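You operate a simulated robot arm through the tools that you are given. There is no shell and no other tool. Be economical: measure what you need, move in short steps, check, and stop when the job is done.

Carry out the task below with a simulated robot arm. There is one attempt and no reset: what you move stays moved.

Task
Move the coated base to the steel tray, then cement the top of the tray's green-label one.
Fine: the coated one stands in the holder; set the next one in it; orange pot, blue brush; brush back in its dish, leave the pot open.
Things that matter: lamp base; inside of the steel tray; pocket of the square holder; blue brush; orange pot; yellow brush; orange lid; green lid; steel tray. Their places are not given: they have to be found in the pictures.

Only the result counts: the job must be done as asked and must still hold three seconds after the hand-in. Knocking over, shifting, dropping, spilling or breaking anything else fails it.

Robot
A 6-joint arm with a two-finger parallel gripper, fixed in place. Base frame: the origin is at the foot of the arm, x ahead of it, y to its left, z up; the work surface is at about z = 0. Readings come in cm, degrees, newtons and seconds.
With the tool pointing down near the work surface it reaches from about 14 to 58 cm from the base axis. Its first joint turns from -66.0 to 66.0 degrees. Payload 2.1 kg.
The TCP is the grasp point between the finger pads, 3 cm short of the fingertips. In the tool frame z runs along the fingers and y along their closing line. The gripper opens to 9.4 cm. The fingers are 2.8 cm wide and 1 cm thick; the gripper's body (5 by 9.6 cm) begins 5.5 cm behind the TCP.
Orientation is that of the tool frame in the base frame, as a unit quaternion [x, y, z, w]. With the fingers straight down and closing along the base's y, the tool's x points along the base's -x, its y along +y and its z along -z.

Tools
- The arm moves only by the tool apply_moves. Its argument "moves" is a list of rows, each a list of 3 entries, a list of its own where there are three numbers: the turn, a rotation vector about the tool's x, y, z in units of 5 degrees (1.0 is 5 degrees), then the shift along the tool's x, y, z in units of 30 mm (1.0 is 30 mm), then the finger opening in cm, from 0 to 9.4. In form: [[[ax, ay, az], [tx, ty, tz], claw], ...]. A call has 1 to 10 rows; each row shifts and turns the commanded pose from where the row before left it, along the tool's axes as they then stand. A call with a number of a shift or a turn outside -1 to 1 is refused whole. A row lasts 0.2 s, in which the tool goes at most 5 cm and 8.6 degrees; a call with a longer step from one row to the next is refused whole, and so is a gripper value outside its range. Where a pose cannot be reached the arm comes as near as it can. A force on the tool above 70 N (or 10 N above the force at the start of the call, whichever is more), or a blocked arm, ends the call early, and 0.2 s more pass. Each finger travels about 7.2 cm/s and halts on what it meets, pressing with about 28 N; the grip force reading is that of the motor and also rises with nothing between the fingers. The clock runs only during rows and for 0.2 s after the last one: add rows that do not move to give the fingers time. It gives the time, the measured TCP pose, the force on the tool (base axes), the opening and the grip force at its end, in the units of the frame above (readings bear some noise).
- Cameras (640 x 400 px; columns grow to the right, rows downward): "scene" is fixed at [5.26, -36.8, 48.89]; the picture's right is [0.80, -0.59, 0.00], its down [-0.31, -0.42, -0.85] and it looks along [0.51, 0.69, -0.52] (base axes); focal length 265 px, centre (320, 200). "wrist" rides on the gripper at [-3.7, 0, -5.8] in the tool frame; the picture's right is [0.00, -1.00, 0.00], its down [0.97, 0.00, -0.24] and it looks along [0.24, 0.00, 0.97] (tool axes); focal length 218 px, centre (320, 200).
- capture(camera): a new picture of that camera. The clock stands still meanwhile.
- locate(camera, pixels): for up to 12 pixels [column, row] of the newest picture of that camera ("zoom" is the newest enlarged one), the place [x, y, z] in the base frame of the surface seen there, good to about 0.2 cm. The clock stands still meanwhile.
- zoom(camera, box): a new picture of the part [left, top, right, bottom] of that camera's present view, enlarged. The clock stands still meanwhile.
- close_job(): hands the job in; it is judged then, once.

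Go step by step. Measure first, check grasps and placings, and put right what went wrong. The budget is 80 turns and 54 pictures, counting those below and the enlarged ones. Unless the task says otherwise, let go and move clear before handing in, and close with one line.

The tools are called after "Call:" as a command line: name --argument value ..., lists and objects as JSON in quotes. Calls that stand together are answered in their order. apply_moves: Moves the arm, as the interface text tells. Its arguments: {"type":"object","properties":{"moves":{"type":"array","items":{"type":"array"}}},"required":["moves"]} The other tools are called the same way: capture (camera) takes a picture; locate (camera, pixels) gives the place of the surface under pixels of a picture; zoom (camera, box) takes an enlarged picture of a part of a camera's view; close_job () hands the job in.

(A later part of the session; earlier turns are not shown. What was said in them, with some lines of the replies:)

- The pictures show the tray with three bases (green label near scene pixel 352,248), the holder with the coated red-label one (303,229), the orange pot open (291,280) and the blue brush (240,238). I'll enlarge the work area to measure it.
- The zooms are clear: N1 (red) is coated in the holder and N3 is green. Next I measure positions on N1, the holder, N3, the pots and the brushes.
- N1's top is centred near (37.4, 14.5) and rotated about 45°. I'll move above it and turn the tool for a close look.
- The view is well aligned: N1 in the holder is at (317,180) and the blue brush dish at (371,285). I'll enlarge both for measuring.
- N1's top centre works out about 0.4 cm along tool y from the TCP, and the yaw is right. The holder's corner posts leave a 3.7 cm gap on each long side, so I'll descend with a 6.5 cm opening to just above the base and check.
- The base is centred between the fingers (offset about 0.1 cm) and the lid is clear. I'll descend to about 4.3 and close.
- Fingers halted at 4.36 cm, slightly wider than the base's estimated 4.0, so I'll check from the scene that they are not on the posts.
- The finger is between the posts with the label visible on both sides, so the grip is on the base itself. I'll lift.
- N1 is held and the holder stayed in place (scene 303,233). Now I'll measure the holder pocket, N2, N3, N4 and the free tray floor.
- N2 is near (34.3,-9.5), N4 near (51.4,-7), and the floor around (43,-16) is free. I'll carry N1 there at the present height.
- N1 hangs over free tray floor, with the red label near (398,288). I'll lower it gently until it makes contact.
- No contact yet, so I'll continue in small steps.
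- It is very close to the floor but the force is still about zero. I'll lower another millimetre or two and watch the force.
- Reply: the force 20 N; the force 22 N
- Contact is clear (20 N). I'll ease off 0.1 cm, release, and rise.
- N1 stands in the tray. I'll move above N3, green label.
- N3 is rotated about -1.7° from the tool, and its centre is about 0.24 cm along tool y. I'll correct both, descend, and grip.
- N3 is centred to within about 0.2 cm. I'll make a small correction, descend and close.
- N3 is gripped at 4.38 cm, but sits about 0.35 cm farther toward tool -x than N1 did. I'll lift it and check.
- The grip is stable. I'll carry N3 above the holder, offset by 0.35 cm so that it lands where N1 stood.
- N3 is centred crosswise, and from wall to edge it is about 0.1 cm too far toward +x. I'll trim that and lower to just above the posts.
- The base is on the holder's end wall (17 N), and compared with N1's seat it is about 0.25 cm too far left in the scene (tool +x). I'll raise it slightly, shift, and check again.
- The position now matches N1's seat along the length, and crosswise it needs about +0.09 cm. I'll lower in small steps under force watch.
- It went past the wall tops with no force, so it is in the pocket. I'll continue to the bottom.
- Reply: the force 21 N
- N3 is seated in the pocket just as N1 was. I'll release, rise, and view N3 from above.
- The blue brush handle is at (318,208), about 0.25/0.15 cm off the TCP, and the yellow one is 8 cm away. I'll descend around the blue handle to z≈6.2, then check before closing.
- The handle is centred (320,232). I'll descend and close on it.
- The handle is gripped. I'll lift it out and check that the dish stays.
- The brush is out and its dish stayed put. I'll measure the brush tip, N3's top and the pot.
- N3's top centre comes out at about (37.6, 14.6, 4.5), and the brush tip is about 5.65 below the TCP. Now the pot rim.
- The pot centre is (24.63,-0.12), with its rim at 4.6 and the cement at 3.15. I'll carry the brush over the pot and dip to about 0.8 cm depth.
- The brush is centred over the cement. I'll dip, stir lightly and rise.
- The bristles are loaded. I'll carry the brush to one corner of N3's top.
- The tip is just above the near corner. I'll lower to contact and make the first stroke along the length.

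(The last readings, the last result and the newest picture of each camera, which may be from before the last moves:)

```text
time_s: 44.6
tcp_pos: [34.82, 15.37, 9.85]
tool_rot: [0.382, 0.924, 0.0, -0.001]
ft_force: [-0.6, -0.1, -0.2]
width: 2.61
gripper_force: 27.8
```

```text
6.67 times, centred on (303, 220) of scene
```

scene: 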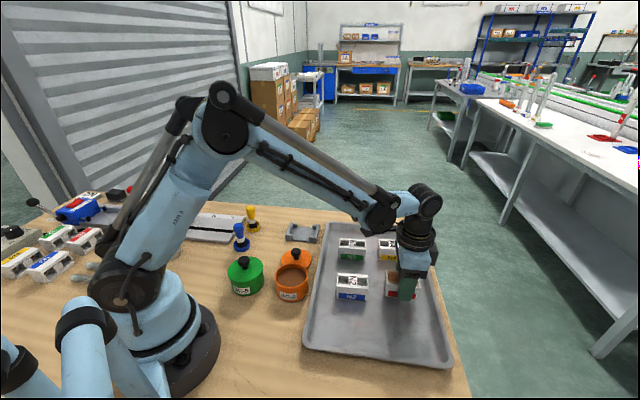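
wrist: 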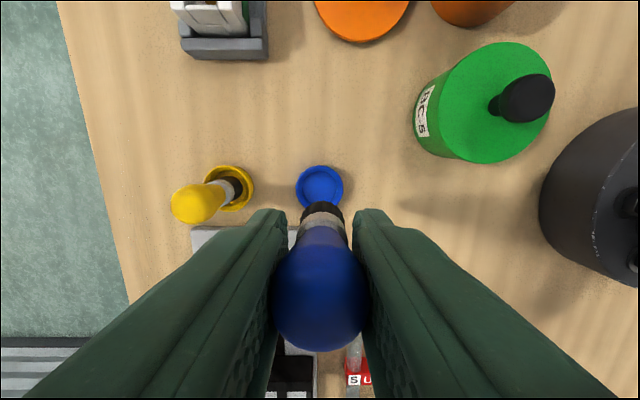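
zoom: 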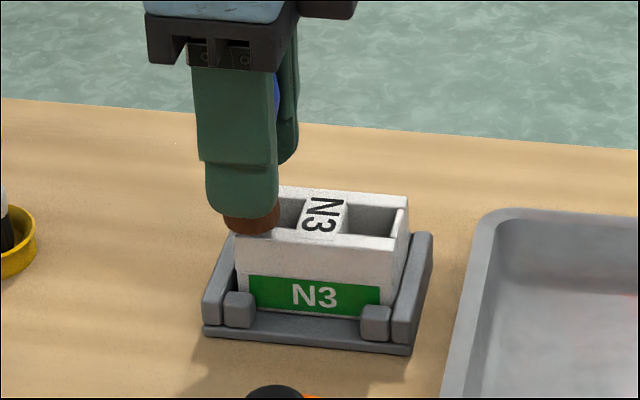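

There is no mark and no force, so the tip is still slightly above the top. I'll lower 0.3 cm and stroke back.

Call:
apply_moves --moves '[[[0, 0, 0], [-0.1, 0, 0], 1], [[0, 0, 0], [0, 0, 0.1], 1], [[0, 0, 0], [-0.2, 0, 0], 1], [[0, 0, 0], [-0.3, 0, 0], 1], [[0, 0, 0], [-0.3, 0, 0], 1], [[0, 0, 0], [-0.3, 0, 0], 1], [[0, 0, 0], [-0.3, 0, 0], 1], [[0, 0, 0], [-0.13, 0, 0], 1], [[0, 0, 0], [0, 0, 0], 1]]'

Call:
zoom --camera "scene" --box '[263, 190, 343, 250]'

```text
time_s: 46.6
tcp_pos: [38.45, 12.04, 9.47]
tool_rot: [0.382, 0.924, 0.0, 0.0]
ft_force: [0.2, -0.2, -1.0]
width: 2.61
gripper_force: 28.1
```

```text
6.67 times, centred on (303, 220) of scene
```

zoom: 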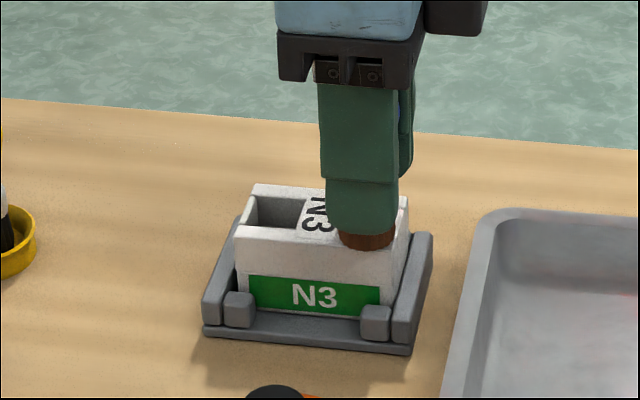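

Still no mark. I'll measure the tip height directly.

Call:
locate --camera "zoom" --pixels '[[365, 246], [365, 237], [345, 245], [390, 243], [300, 241], [315, 215], [275, 215]]'

```text
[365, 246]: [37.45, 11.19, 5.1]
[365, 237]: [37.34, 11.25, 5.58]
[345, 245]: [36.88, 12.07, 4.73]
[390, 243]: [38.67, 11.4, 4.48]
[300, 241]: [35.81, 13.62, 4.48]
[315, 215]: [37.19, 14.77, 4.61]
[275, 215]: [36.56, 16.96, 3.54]
```

The tip bottom is near 4.9, so I'll lower about 0.5 cm to touch and stroke this side again.

Call:
apply_moves --moves '[[[0, 0, 0], [0, 0, 0.1], 1], [[0, 0, 0], [0, 0, 0.07], 1], [[0, 0, 0], [0.2, 0, 0], 1], [[0, 0, 0], [0.3, 0, 0], 1], [[0, 0, 0], [0.3, 0, 0], 1], [[0, 0, 0], [0.3, 0, 0], 1], [[0, 0, 0], [0.3, 0, 0], 1], [[0, 0, 0], [0.13, 0, 0], 1], [[0, 0, 0], [0, 0, 0], 1]]'

Call:
zoom --camera "scene" --box '[263, 190, 343, 250]'

```text
time_s: 48.6
tcp_pos: [35.03, 15.22, 9.06]
tool_rot: [0.384, 0.924, 0.0, 0.0]
ft_force: [0.3, 0.3, 0.1]
width: 2.59
gripper_force: 28.2
```

```text
6.67 times, centred on (303, 220) of scene
```

zoom: 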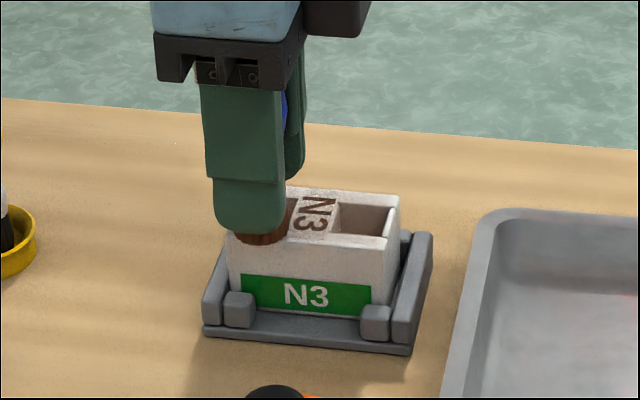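

Coating is now being laid (N3's top is tinted), and N3 only slid within the pocket's play. I'll stroke back along the middle and then the far side.

Call:
apply_moves --moves '[[[0, 0, 0], [0, 0.4, 0], 1], [[0, 0, 0], [-0.3, 0, 0], 1], [[0, 0, 0], [-0.3, 0, 0], 1], [[0, 0, 0], [-0.3, 0, 0], 1], [[0, 0, 0], [-0.3, 0, 0], 1], [[0, 0, 0], [-0.33, 0, 0], 1], [[0, 0, 0], [0, 0.4, 0], 1], [[0, 0, 0], [0.3, 0, 0], 1], [[0, 0, 0], [0.3, 0, 0], 1], [[0, 0, 0], [0.3, 0, 0], 1]]'

Call:
apply_moves --moves '[[[0, 0, 0], [0.3, 0, 0], 1], [[0, 0, 0], [0.33, 0, 0], 1], [[0, 0, 0], [0, -0.4, 0], 1], [[0, 0, 0], [0, 0, -0.3], 1], [[0, 0, 0], [0, 0, -0.6], 1], [[0, 0, 0], [0.5, -0.5, -0.6], 1], [[0, 0, 0], [0.5, -0.5, 0], 1], [[0, 0, 0], [0, 0, 0], 1]]'

Call:
zoom --camera "scene" --box '[263, 190, 343, 250]'

```text
time_s: 50.8
tcp_pos: [38.2, 15.49, 9.06]
tool_rot: [0.382, 0.924, 0.0, 0.001]
ft_force: [0.6, -0.6, 1.0]
width: 2.61
gripper_force: 27.8
```

```text
time_s: 52.6
tcp_pos: [31.34, 15.98, 13.7]
tool_rot: [0.383, 0.924, 0.0, 0.0]
ft_force: [0.4, 0.4, -0.5]
width: 2.61
gripper_force: 27.9
```

```text
6.67 times, centred on (303, 220) of scene
```

zoom: 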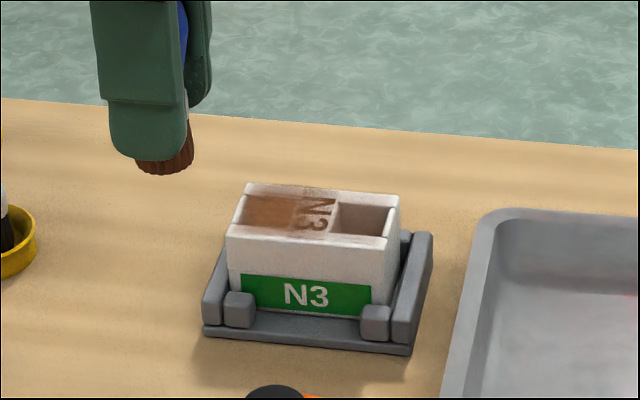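

N3's left half is coated well but the right half only faintly. I'll re-dip for a fresh load.

Call:
apply_moves --moves '[[[0, 0, 0], [-0.363, -0.921, 0], 1], [[0, 0, 0], [-0.363, -0.921, 0], 1], [[0, 0, 0], [-0.363, -0.921, 0], 1], [[0, 0, 0], [-0.363, -0.921, 0], 1], [[0, 0, 0], [-0.363, -0.921, 0], 1], [[0, 0, 0], [-0.363, -0.921, 0], 1], [[0, 0, 0], [0, 0, 0], 1], [[0, 0, 0], [0, 0, 0], 1]]'

Call:
apply_moves --moves '[[[0, 0, 0], [0, 0, 0.7], 1], [[0, 0, 0], [0, 0, 0.7], 1], [[0, 0, 0], [0, 0, 0.4], 1], [[0, 0, 0], [0, 0, 0.2], 1], [[0, 0, 0], [0.1, 0, 0], 1], [[0, 0, 0], [-0.2, 0, 0], 1], [[0, 0, 0], [0.1, 0, 0], 1], [[0, 0, 0], [0, 0, -0.3], 1], [[0, 0, 0], [0, 0, -0.6], 1], [[0, 0, 0], [0, 0, 0], 1]]'

```text
time_s: 54.4
tcp_pos: [24.28, -0.05, 13.41]
tool_rot: [0.383, 0.924, 0.0, 0.0]
ft_force: [-0.2, 0.2, -0.2]
width: 2.57
gripper_force: 28.3
```

```text
time_s: 56.6
tcp_pos: [24.6, -0.07, 10.4]
tool_rot: [0.383, 0.924, 0.0, 0.0]
ft_force: [0.2, 0.2, -0.8]
width: 2.63
gripper_force: 27.8
```

I'll return to N3's right end with the fresh load and begin there.

Call:
apply_moves --moves '[[[0, 0, 0], [0, 0, -1], 1], [[0, 0, 0], [-0.06, 0.875, 0], 1], [[0, 0, 0], [-0.06, 0.875, 0], 1], [[0, 0, 0], [-0.06, 0.875, 0], 1], [[0, 0, 0], [-0.06, 0.875, 0], 1], [[0, 0, 0], [-0.06, 0.875, 0], 1], [[0, 0, 0], [-0.06, 0.875, 0], 1], [[0, 0, 0], [-0.06, 0.875, 0], 1], [[0, 0, 0], [0, 0, 0.8], 1], [[0, 0, 0], [0, 0, 0.3], 1]]'

Call:
apply_moves --moves '[[[0, 0, 0], [0, 0, 0.3], 1], [[0, 0, 0], [0, 0, 0.03], 1], [[0, 0, 0], [0, 0.4, 0], 1], [[0, 0, 0], [0, 0.4, 0], 1], [[0, 0, 0], [0.3, 0, 0], 1], [[0, 0, 0], [0, -0.4, 0], 1], [[0, 0, 0], [0, -0.4, 0], 1], [[0, 0, 0], [0.3, 0, 0], 1], [[0, 0, 0], [0, 0.4, 0], 1], [[0, 0, 0], [0, 0.4, 0], 1]]'

Call:
zoom --camera "scene" --box '[263, 190, 343, 250]'

```text
time_s: 58.8
tcp_pos: [38.36, 12.12, 9.82]
tool_rot: [0.383, 0.924, 0.0, 0.0]
ft_force: [-0.5, 0.4, -1.3]
width: 2.61
gripper_force: 28.2
```

```text
time_s: 61.0
tcp_pos: [38.94, 14.87, 8.97]
tool_rot: [0.383, 0.924, 0.0, 0.0]
ft_force: [-0.3, 0.7, -1.1]
width: 2.61
gripper_force: 27.4
```

```text
6.67 times, centred on (303, 220) of scene
```

zoom: 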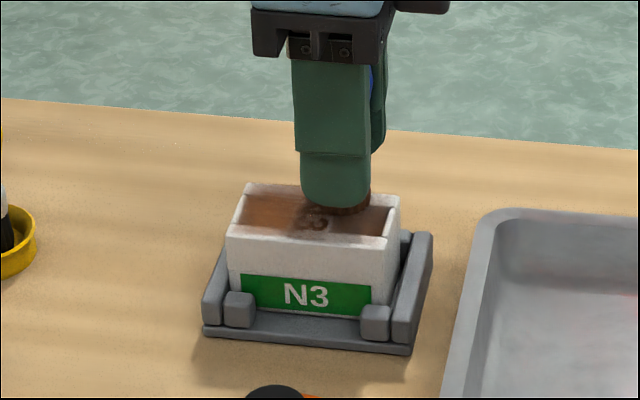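

The right half is now dark brown. I'll continue the zigzag toward the left end.

Call:
apply_moves --moves '[[[0, 0, 0], [0.3, 0, 0], 1], [[0, 0, 0], [0, -0.4, 0], 1], [[0, 0, 0], [0, -0.4, 0], 1], [[0, 0, 0], [0.3, 0, 0], 1], [[0, 0, 0], [0, 0.4, 0], 1], [[0, 0, 0], [0, 0.4, 0], 1], [[0, 0, 0], [0.3, 0, 0], 1], [[0, 0, 0], [0, -0.4, 0], 1], [[0, 0, 0], [0, -0.4, 0], 1], [[0, 0, 0], [0.18, 0, 0], 1]]'

Call:
apply_moves --moves '[[[0, 0, 0], [0, 0.4, 0], 1], [[0, 0, 0], [0, 0.4, 0], 1], [[0, 0, 0], [0, -0.4, 0], 1], [[0, 0, 0], [0, 0, -0.3], 1], [[0, 0, 0], [0, 0, -0.7], 1], [[0, 0, 0], [0, 0, -1], 1], [[0, 0, 0], [0.8, -0.2, 0], 1], [[0, 0, 0], [0.8, -0.2, 0], 1], [[0, 0, 0], [0.0, 0, 0], 1]]'

Call:
zoom --camera "scene" --box '[263, 190, 343, 250]'

Call:
zoom --camera "wrist" --box '[230, 0, 410, 120]'

```text
time_s: 63.2
tcp_pos: [34.89, 15.41, 9.04]
tool_rot: [0.382, 0.924, 0.0, 0.0]
ft_force: [-0.9, 0.1, -1.2]
width: 2.62
gripper_force: 28.1
```

```text
time_s: 65.2
tcp_pos: [31.43, 18.84, 15.02]
tool_rot: [0.382, 0.924, 0.0, 0.0]
ft_force: [0.0, -0.1, 0.6]
width: 2.59
gripper_force: 28.3
```

```text
6.67 times, centred on (303, 220) of scene
```

zoom: 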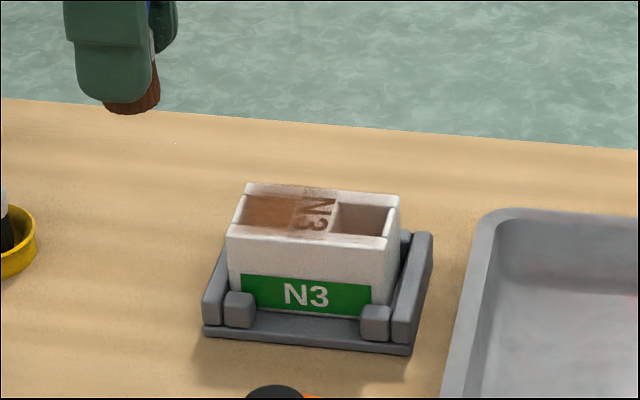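

```text
3.33 times, centred on (320, 60) of wrist
```

zoom: 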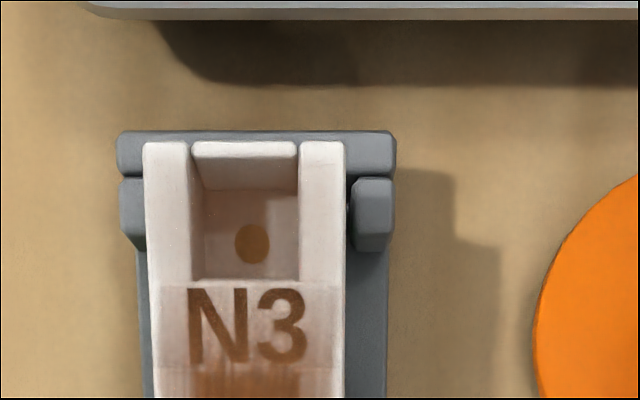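

The dark tone was only gripper shadow: the right half is still just faintly tinted. I'll try slower strokes there with slightly more pressure (z 8.7).

Call:
apply_moves --moves '[[[0, 0, 0], [-0.812, 0, 0], 1], [[0, 0, 0], [-0.812, 0, 0], 1], [[0, 0, 0], [-0.812, 0, 0], 1], [[0, 0, 0], [-0.812, 0, 0], 1], [[0, 0, 0], [0, 0, 0.8], 1], [[0, 0, 0], [0, 0, 0.8], 1], [[0, 0, 0], [0, 0, 0.3], 1], [[0, 0, 0], [0, 0, 0.2], 1], [[0, 0, 0], [0, 0, 0], 1]]'

Call:
apply_moves --moves '[[[0, 0, 0], [0.2, 0, 0], 1], [[0, 0, 0], [0.2, 0, 0], 1], [[0, 0, 0], [0.2, 0, 0], 1], [[0, 0, 0], [0.2, 0, 0], 1], [[0, 0, 0], [0.2, 0, 0], 1], [[0, 0, 0], [0, 0.2, 0], 1], [[0, 0, 0], [0, 0.2, 0], 1], [[0, 0, 0], [-0.2, 0, 0], 1], [[0, 0, 0], [-0.2, 0, 0], 1], [[0, 0, 0], [-0.2, 0, 0], 1]]'

Call:
apply_moves --moves '[[[0, 0, 0], [-0.2, 0, 0], 1], [[0, 0, 0], [-0.2, 0, 0], 1], [[0, 0, 0], [0, 0.2, 0], 1], [[0, 0, 0], [0, 0.2, 0], 1], [[0, 0, 0], [0.2, 0, 0], 1], [[0, 0, 0], [0.2, 0, 0], 1], [[0, 0, 0], [0.2, 0, 0], 1], [[0, 0, 0], [0.2, 0, 0], 1], [[0, 0, 0], [0.2, 0, 0], 1], [[0, 0, 0], [0, 0, 0], 1]]'

Call:
zoom --camera "scene" --box '[263, 190, 343, 250]'

```text
time_s: 67.2
tcp_pos: [38.53, 11.77, 8.71]
tool_rot: [0.382, 0.924, 0.0, 0.0]
ft_force: [-1.2, -1.3, 22.7]
width: 2.65
gripper_force: 27.9
```

```text
time_s: 69.4
tcp_pos: [38.39, 13.72, 8.83]
tool_rot: [0.383, 0.924, 0.0, 0.0]
ft_force: [-3.3, 1.6, 8.3]
width: 2.66
gripper_force: 28.2
```

```text
time_s: 71.6
tcp_pos: [37.89, 15.95, 8.67]
tool_rot: [0.383, 0.924, 0.0, 0.0]
ft_force: [-0.1, 0.8, -0.4]
width: 2.62
gripper_force: 28.2
```

```text
6.67 times, centred on (303, 220) of scene
```

zoom: 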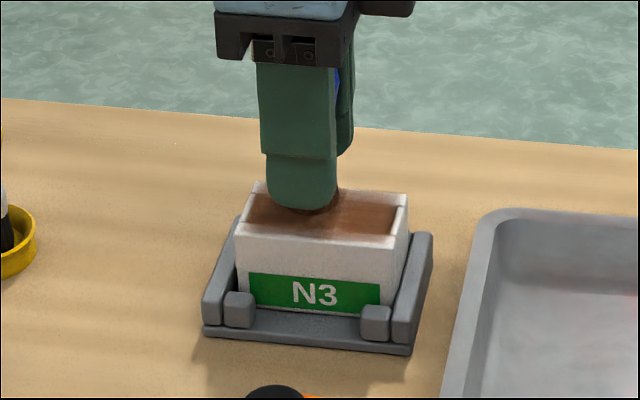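

With real contact the right half is now coated. I'll lift and inspect the whole top.

Call:
apply_moves --moves '[[[0, 0, 0], [0, 0, -0.4], 1], [[0, 0, 0], [0, 0, -0.7], 1], [[0, 0, 0], [0, 0, -1], 1], [[0, 0, 0], [0.9, -0.2, 0], 1], [[0, 0, 0], [0.9, -0.2, 0], 1], [[0, 0, 0], [0.5, 0, 0], 1], [[0, 0, 0], [0.0, 0, 0], 1]]'

Call:
zoom --camera "wrist" --box '[230, 0, 410, 120]'

Call:
zoom --camera "scene" --box '[243, 165, 343, 250]'

```text
time_s: 73.2
tcp_pos: [32.47, 20.0, 14.97]
tool_rot: [0.383, 0.924, 0.0, 0.0]
ft_force: [-0.5, -0.2, -1.2]
width: 2.62
gripper_force: 27.9
```

```text
3.33 times, centred on (320, 60) of wrist
```

zoom: 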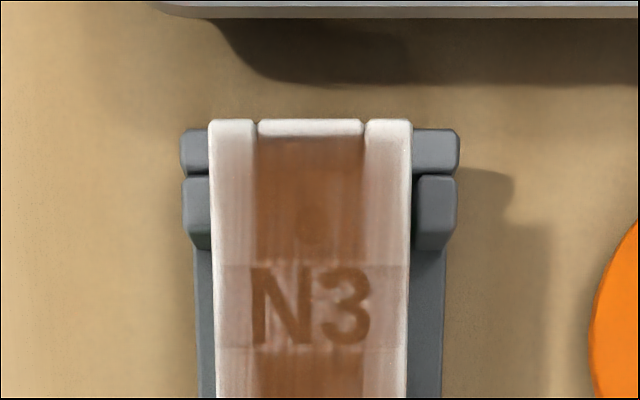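

```text
4.71 times, centred on (293, 208) of scene
```

zoom: 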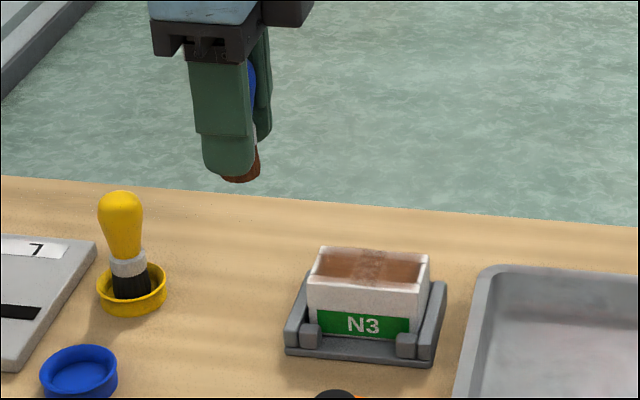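

The top now matches N1's coating over its whole length. Before returning the brush I'll measure N3's seating, the brush tip, and the dish.

Call:
locate --camera "zoom" --pixels '[[321, 252], [425, 259], [311, 282], [406, 292], [241, 181], [250, 175], [230, 178], [78, 374], [45, 372], [115, 370], [90, 346], [75, 393]]'

```text
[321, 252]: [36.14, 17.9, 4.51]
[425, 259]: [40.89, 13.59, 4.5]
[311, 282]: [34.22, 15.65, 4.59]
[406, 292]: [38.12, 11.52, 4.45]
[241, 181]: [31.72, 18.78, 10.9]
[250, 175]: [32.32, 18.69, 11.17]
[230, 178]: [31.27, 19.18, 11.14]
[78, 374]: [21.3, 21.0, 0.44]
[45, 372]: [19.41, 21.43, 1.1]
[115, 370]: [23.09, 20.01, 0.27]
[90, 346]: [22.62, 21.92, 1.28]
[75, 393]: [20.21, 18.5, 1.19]
```

N3 is level and seated. The dish centre is (21.4,20.2), and the brush tip is now about 4.2 below the TCP. I'll bring the brush over the dish and part-way down.

Call:
apply_moves --moves '[[[0, 0, 0], [0.881, -0.814, 0], 1], [[0, 0, 0], [0.881, -0.814, 0], 1], [[0, 0, 0], [0.881, -0.814, 0], 1], [[0, 0, 0], [0, 0, 0], 1], [[0, 0, 0], [0, 0, 0.8], 1], [[0, 0, 0], [0, 0, 0.8], 1], [[0, 0, 0], [0, 0, 0.8], 1], [[0, 0, 0], [0, 0, 0.4], 1], [[0, 0, 0], [0, 0, 0], 1]]'

Call:
zoom --camera "scene" --box '[200, 200, 280, 260]'

```text
time_s: 75.2
tcp_pos: [21.4, 20.22, 6.61]
tool_rot: [0.383, 0.924, 0.0, 0.0]
ft_force: [0.1, 0.0, 0.4]
width: 2.61
gripper_force: 27.7
```

```text
6.67 times, centred on (240, 230) of scene
```

zoom: 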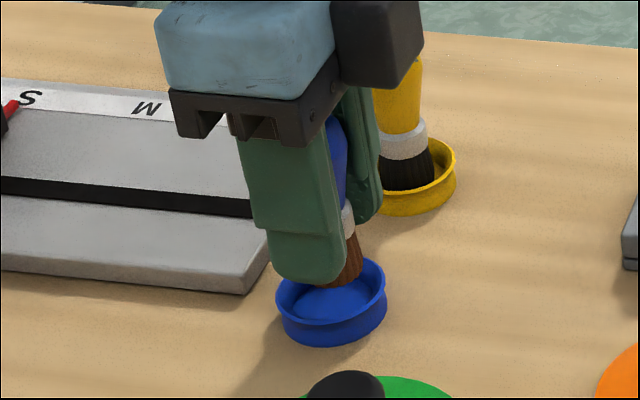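

The brush hangs over its dish. I'll lower it gently to the dish floor.

Call:
apply_moves --moves '[[[0, 0, 0], [0, 0, 0.2], 1], [[0, 0, 0], [0, 0, 0.15], 1], [[0, 0, 0], [0, 0, 0.1], 1], [[0, 0, 0], [0, 0, 0.05], 1], [[0, 0, 0], [0, 0, 0], 1]]'

```text
time_s: 76.4
tcp_pos: [21.53, 20.15, 4.87]
tool_rot: [0.383, 0.924, 0.0, -0.001]
ft_force: [0.5, 0.0, -0.5]
width: 2.63
gripper_force: 27.7
```

No contact yet, so I'll continue in millimetre steps.

Call:
apply_moves --moves '[[[0, 0, 0], [0, 0, 0.04], 1], [[0, 0, 0], [0, 0, 0.03], 1], [[0, 0, 0], [0, 0, 0], 1]]'

Call:
apply_moves --moves '[[[0, 0, 0], [0, 0, 0.04], 1], [[0, 0, 0], [0, 0, 0.03], 1], [[0, 0, 0], [0, 0, 0], 1]]'

Call:
zoom --camera "scene" --box '[210, 215, 270, 260]'

```text
time_s: 77.2
tcp_pos: [21.47, 20.24, 4.88]
tool_rot: [0.382, 0.924, 0.0, 0.0]
ft_force: [0.0, 0.6, -0.7]
width: 2.62
gripper_force: 27.7
```

```text
time_s: 78.0
tcp_pos: [21.65, 20.16, 4.72]
tool_rot: [0.382, 0.924, 0.0, 0.001]
ft_force: [0.3, -0.7, -0.4]
width: 2.64
gripper_force: 28.1
```

```text
8.89 times, centred on (240, 238) of scene
```

zoom: 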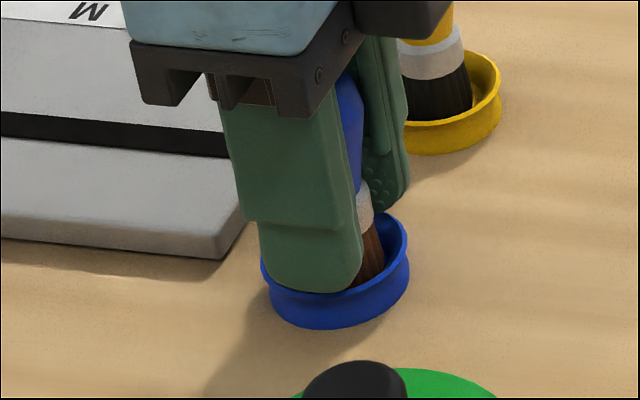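

The tip is close to the dish floor and the fingertips are still above the rim. I'll take two more small steps.

Call:
apply_moves --moves '[[[0, 0, 0], [0, 0, 0.04], 1], [[0, 0, 0], [0, 0, 0], 1]]'

Call:
apply_moves --moves '[[[0, 0, 0], [0, 0, 0.03], 1], [[0, 0, 0], [0, 0, 0], 1]]'

```text
time_s: 78.6
tcp_pos: [21.59, 20.12, 4.68]
tool_rot: [0.382, 0.924, 0.0, 0.0]
ft_force: [0.2, -0.4, -0.8]
width: 2.62
gripper_force: 28.0
```

```text
time_s: 79.2
tcp_pos: [21.51, 20.28, 4.43]
tool_rot: [0.382, 0.924, 0.0, 0.001]
ft_force: [0.7, -2.9, 11.0]
width: 2.68
gripper_force: 28.1
```

Contact reached (11 N). I'll ease off slightly, open gently and rise straight up.

Call:
apply_moves --moves '[[[0, 0, 0], [0, 0, -0.015], 2.4], [[0, 0, 0], [0, 0, 0], 3.2], [[0, 0, 0], [0, 0, 0], 4.0], [[0, 0, 0], [0, 0, 0], 4.6], [[0, 0, 0], [0, 0, 0], 4.6]]'

Call:
apply_moves --moves '[[[0, 0, 0], [0, 0, -0.3], 4.6], [[0, 0, 0], [0, 0, -0.7], 4.6], [[0, 0, 0], [0, 0, -1], 4.6], [[0, 0, 0], [0, 0, -1], 4.6], [[0, 0, 0], [0, 0, -1], 4.6], [[0, 0, 0], [0, 0, 0], 4.6]]'

Call:
capture --camera "scene"

```text
time_s: 80.4
tcp_pos: [21.51, 20.31, 4.52]
tool_rot: [0.383, 0.924, 0.0, 0.0]
ft_force: [0.2, 0.6, -0.6]
width: 4.58
gripper_force: 0.0
```

```text
time_s: 81.8
tcp_pos: [21.32, 20.37, 16.8]
tool_rot: [0.383, 0.924, 0.0, 0.0]
ft_force: [-0.5, 0.6, -0.6]
width: 4.59
gripper_force: 0.1
```

```text
2 pictures are left
```

scene: 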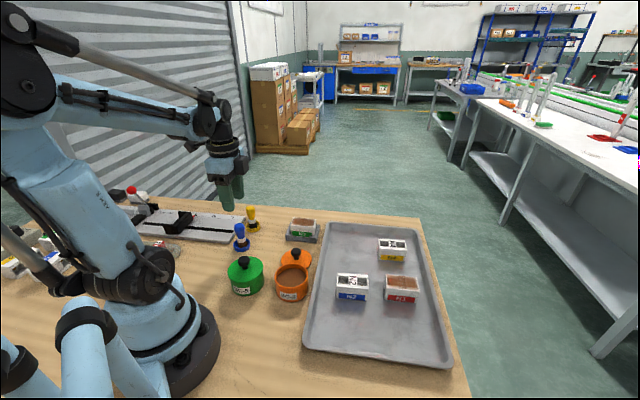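

The brush appears upright in its dish (240,238), N3 is coated in the holder (303,228), N1 stands in the tray (402,288), and the pot is open. One last enlarged check.

Call:
zoom --camera "scene" --box '[215, 195, 345, 305]'

```text
3.64 times, centred on (280, 250) of scene
```

zoom: 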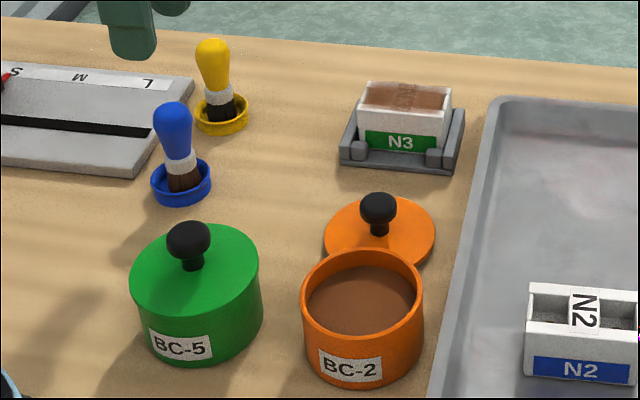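

The brush stands in its dish, N3 is fully coated and seated in the holder, and the pot and lids are untouched with the pot still open. I'm handing in.

Call:
close_job

```text
The job is handed in.
```

The job is handed in. The coated base (N1) is in the steel tray, and the green-label base (N3) is in the holder with its top cemented. The blue brush is back in its dish and the orange pot is still open.
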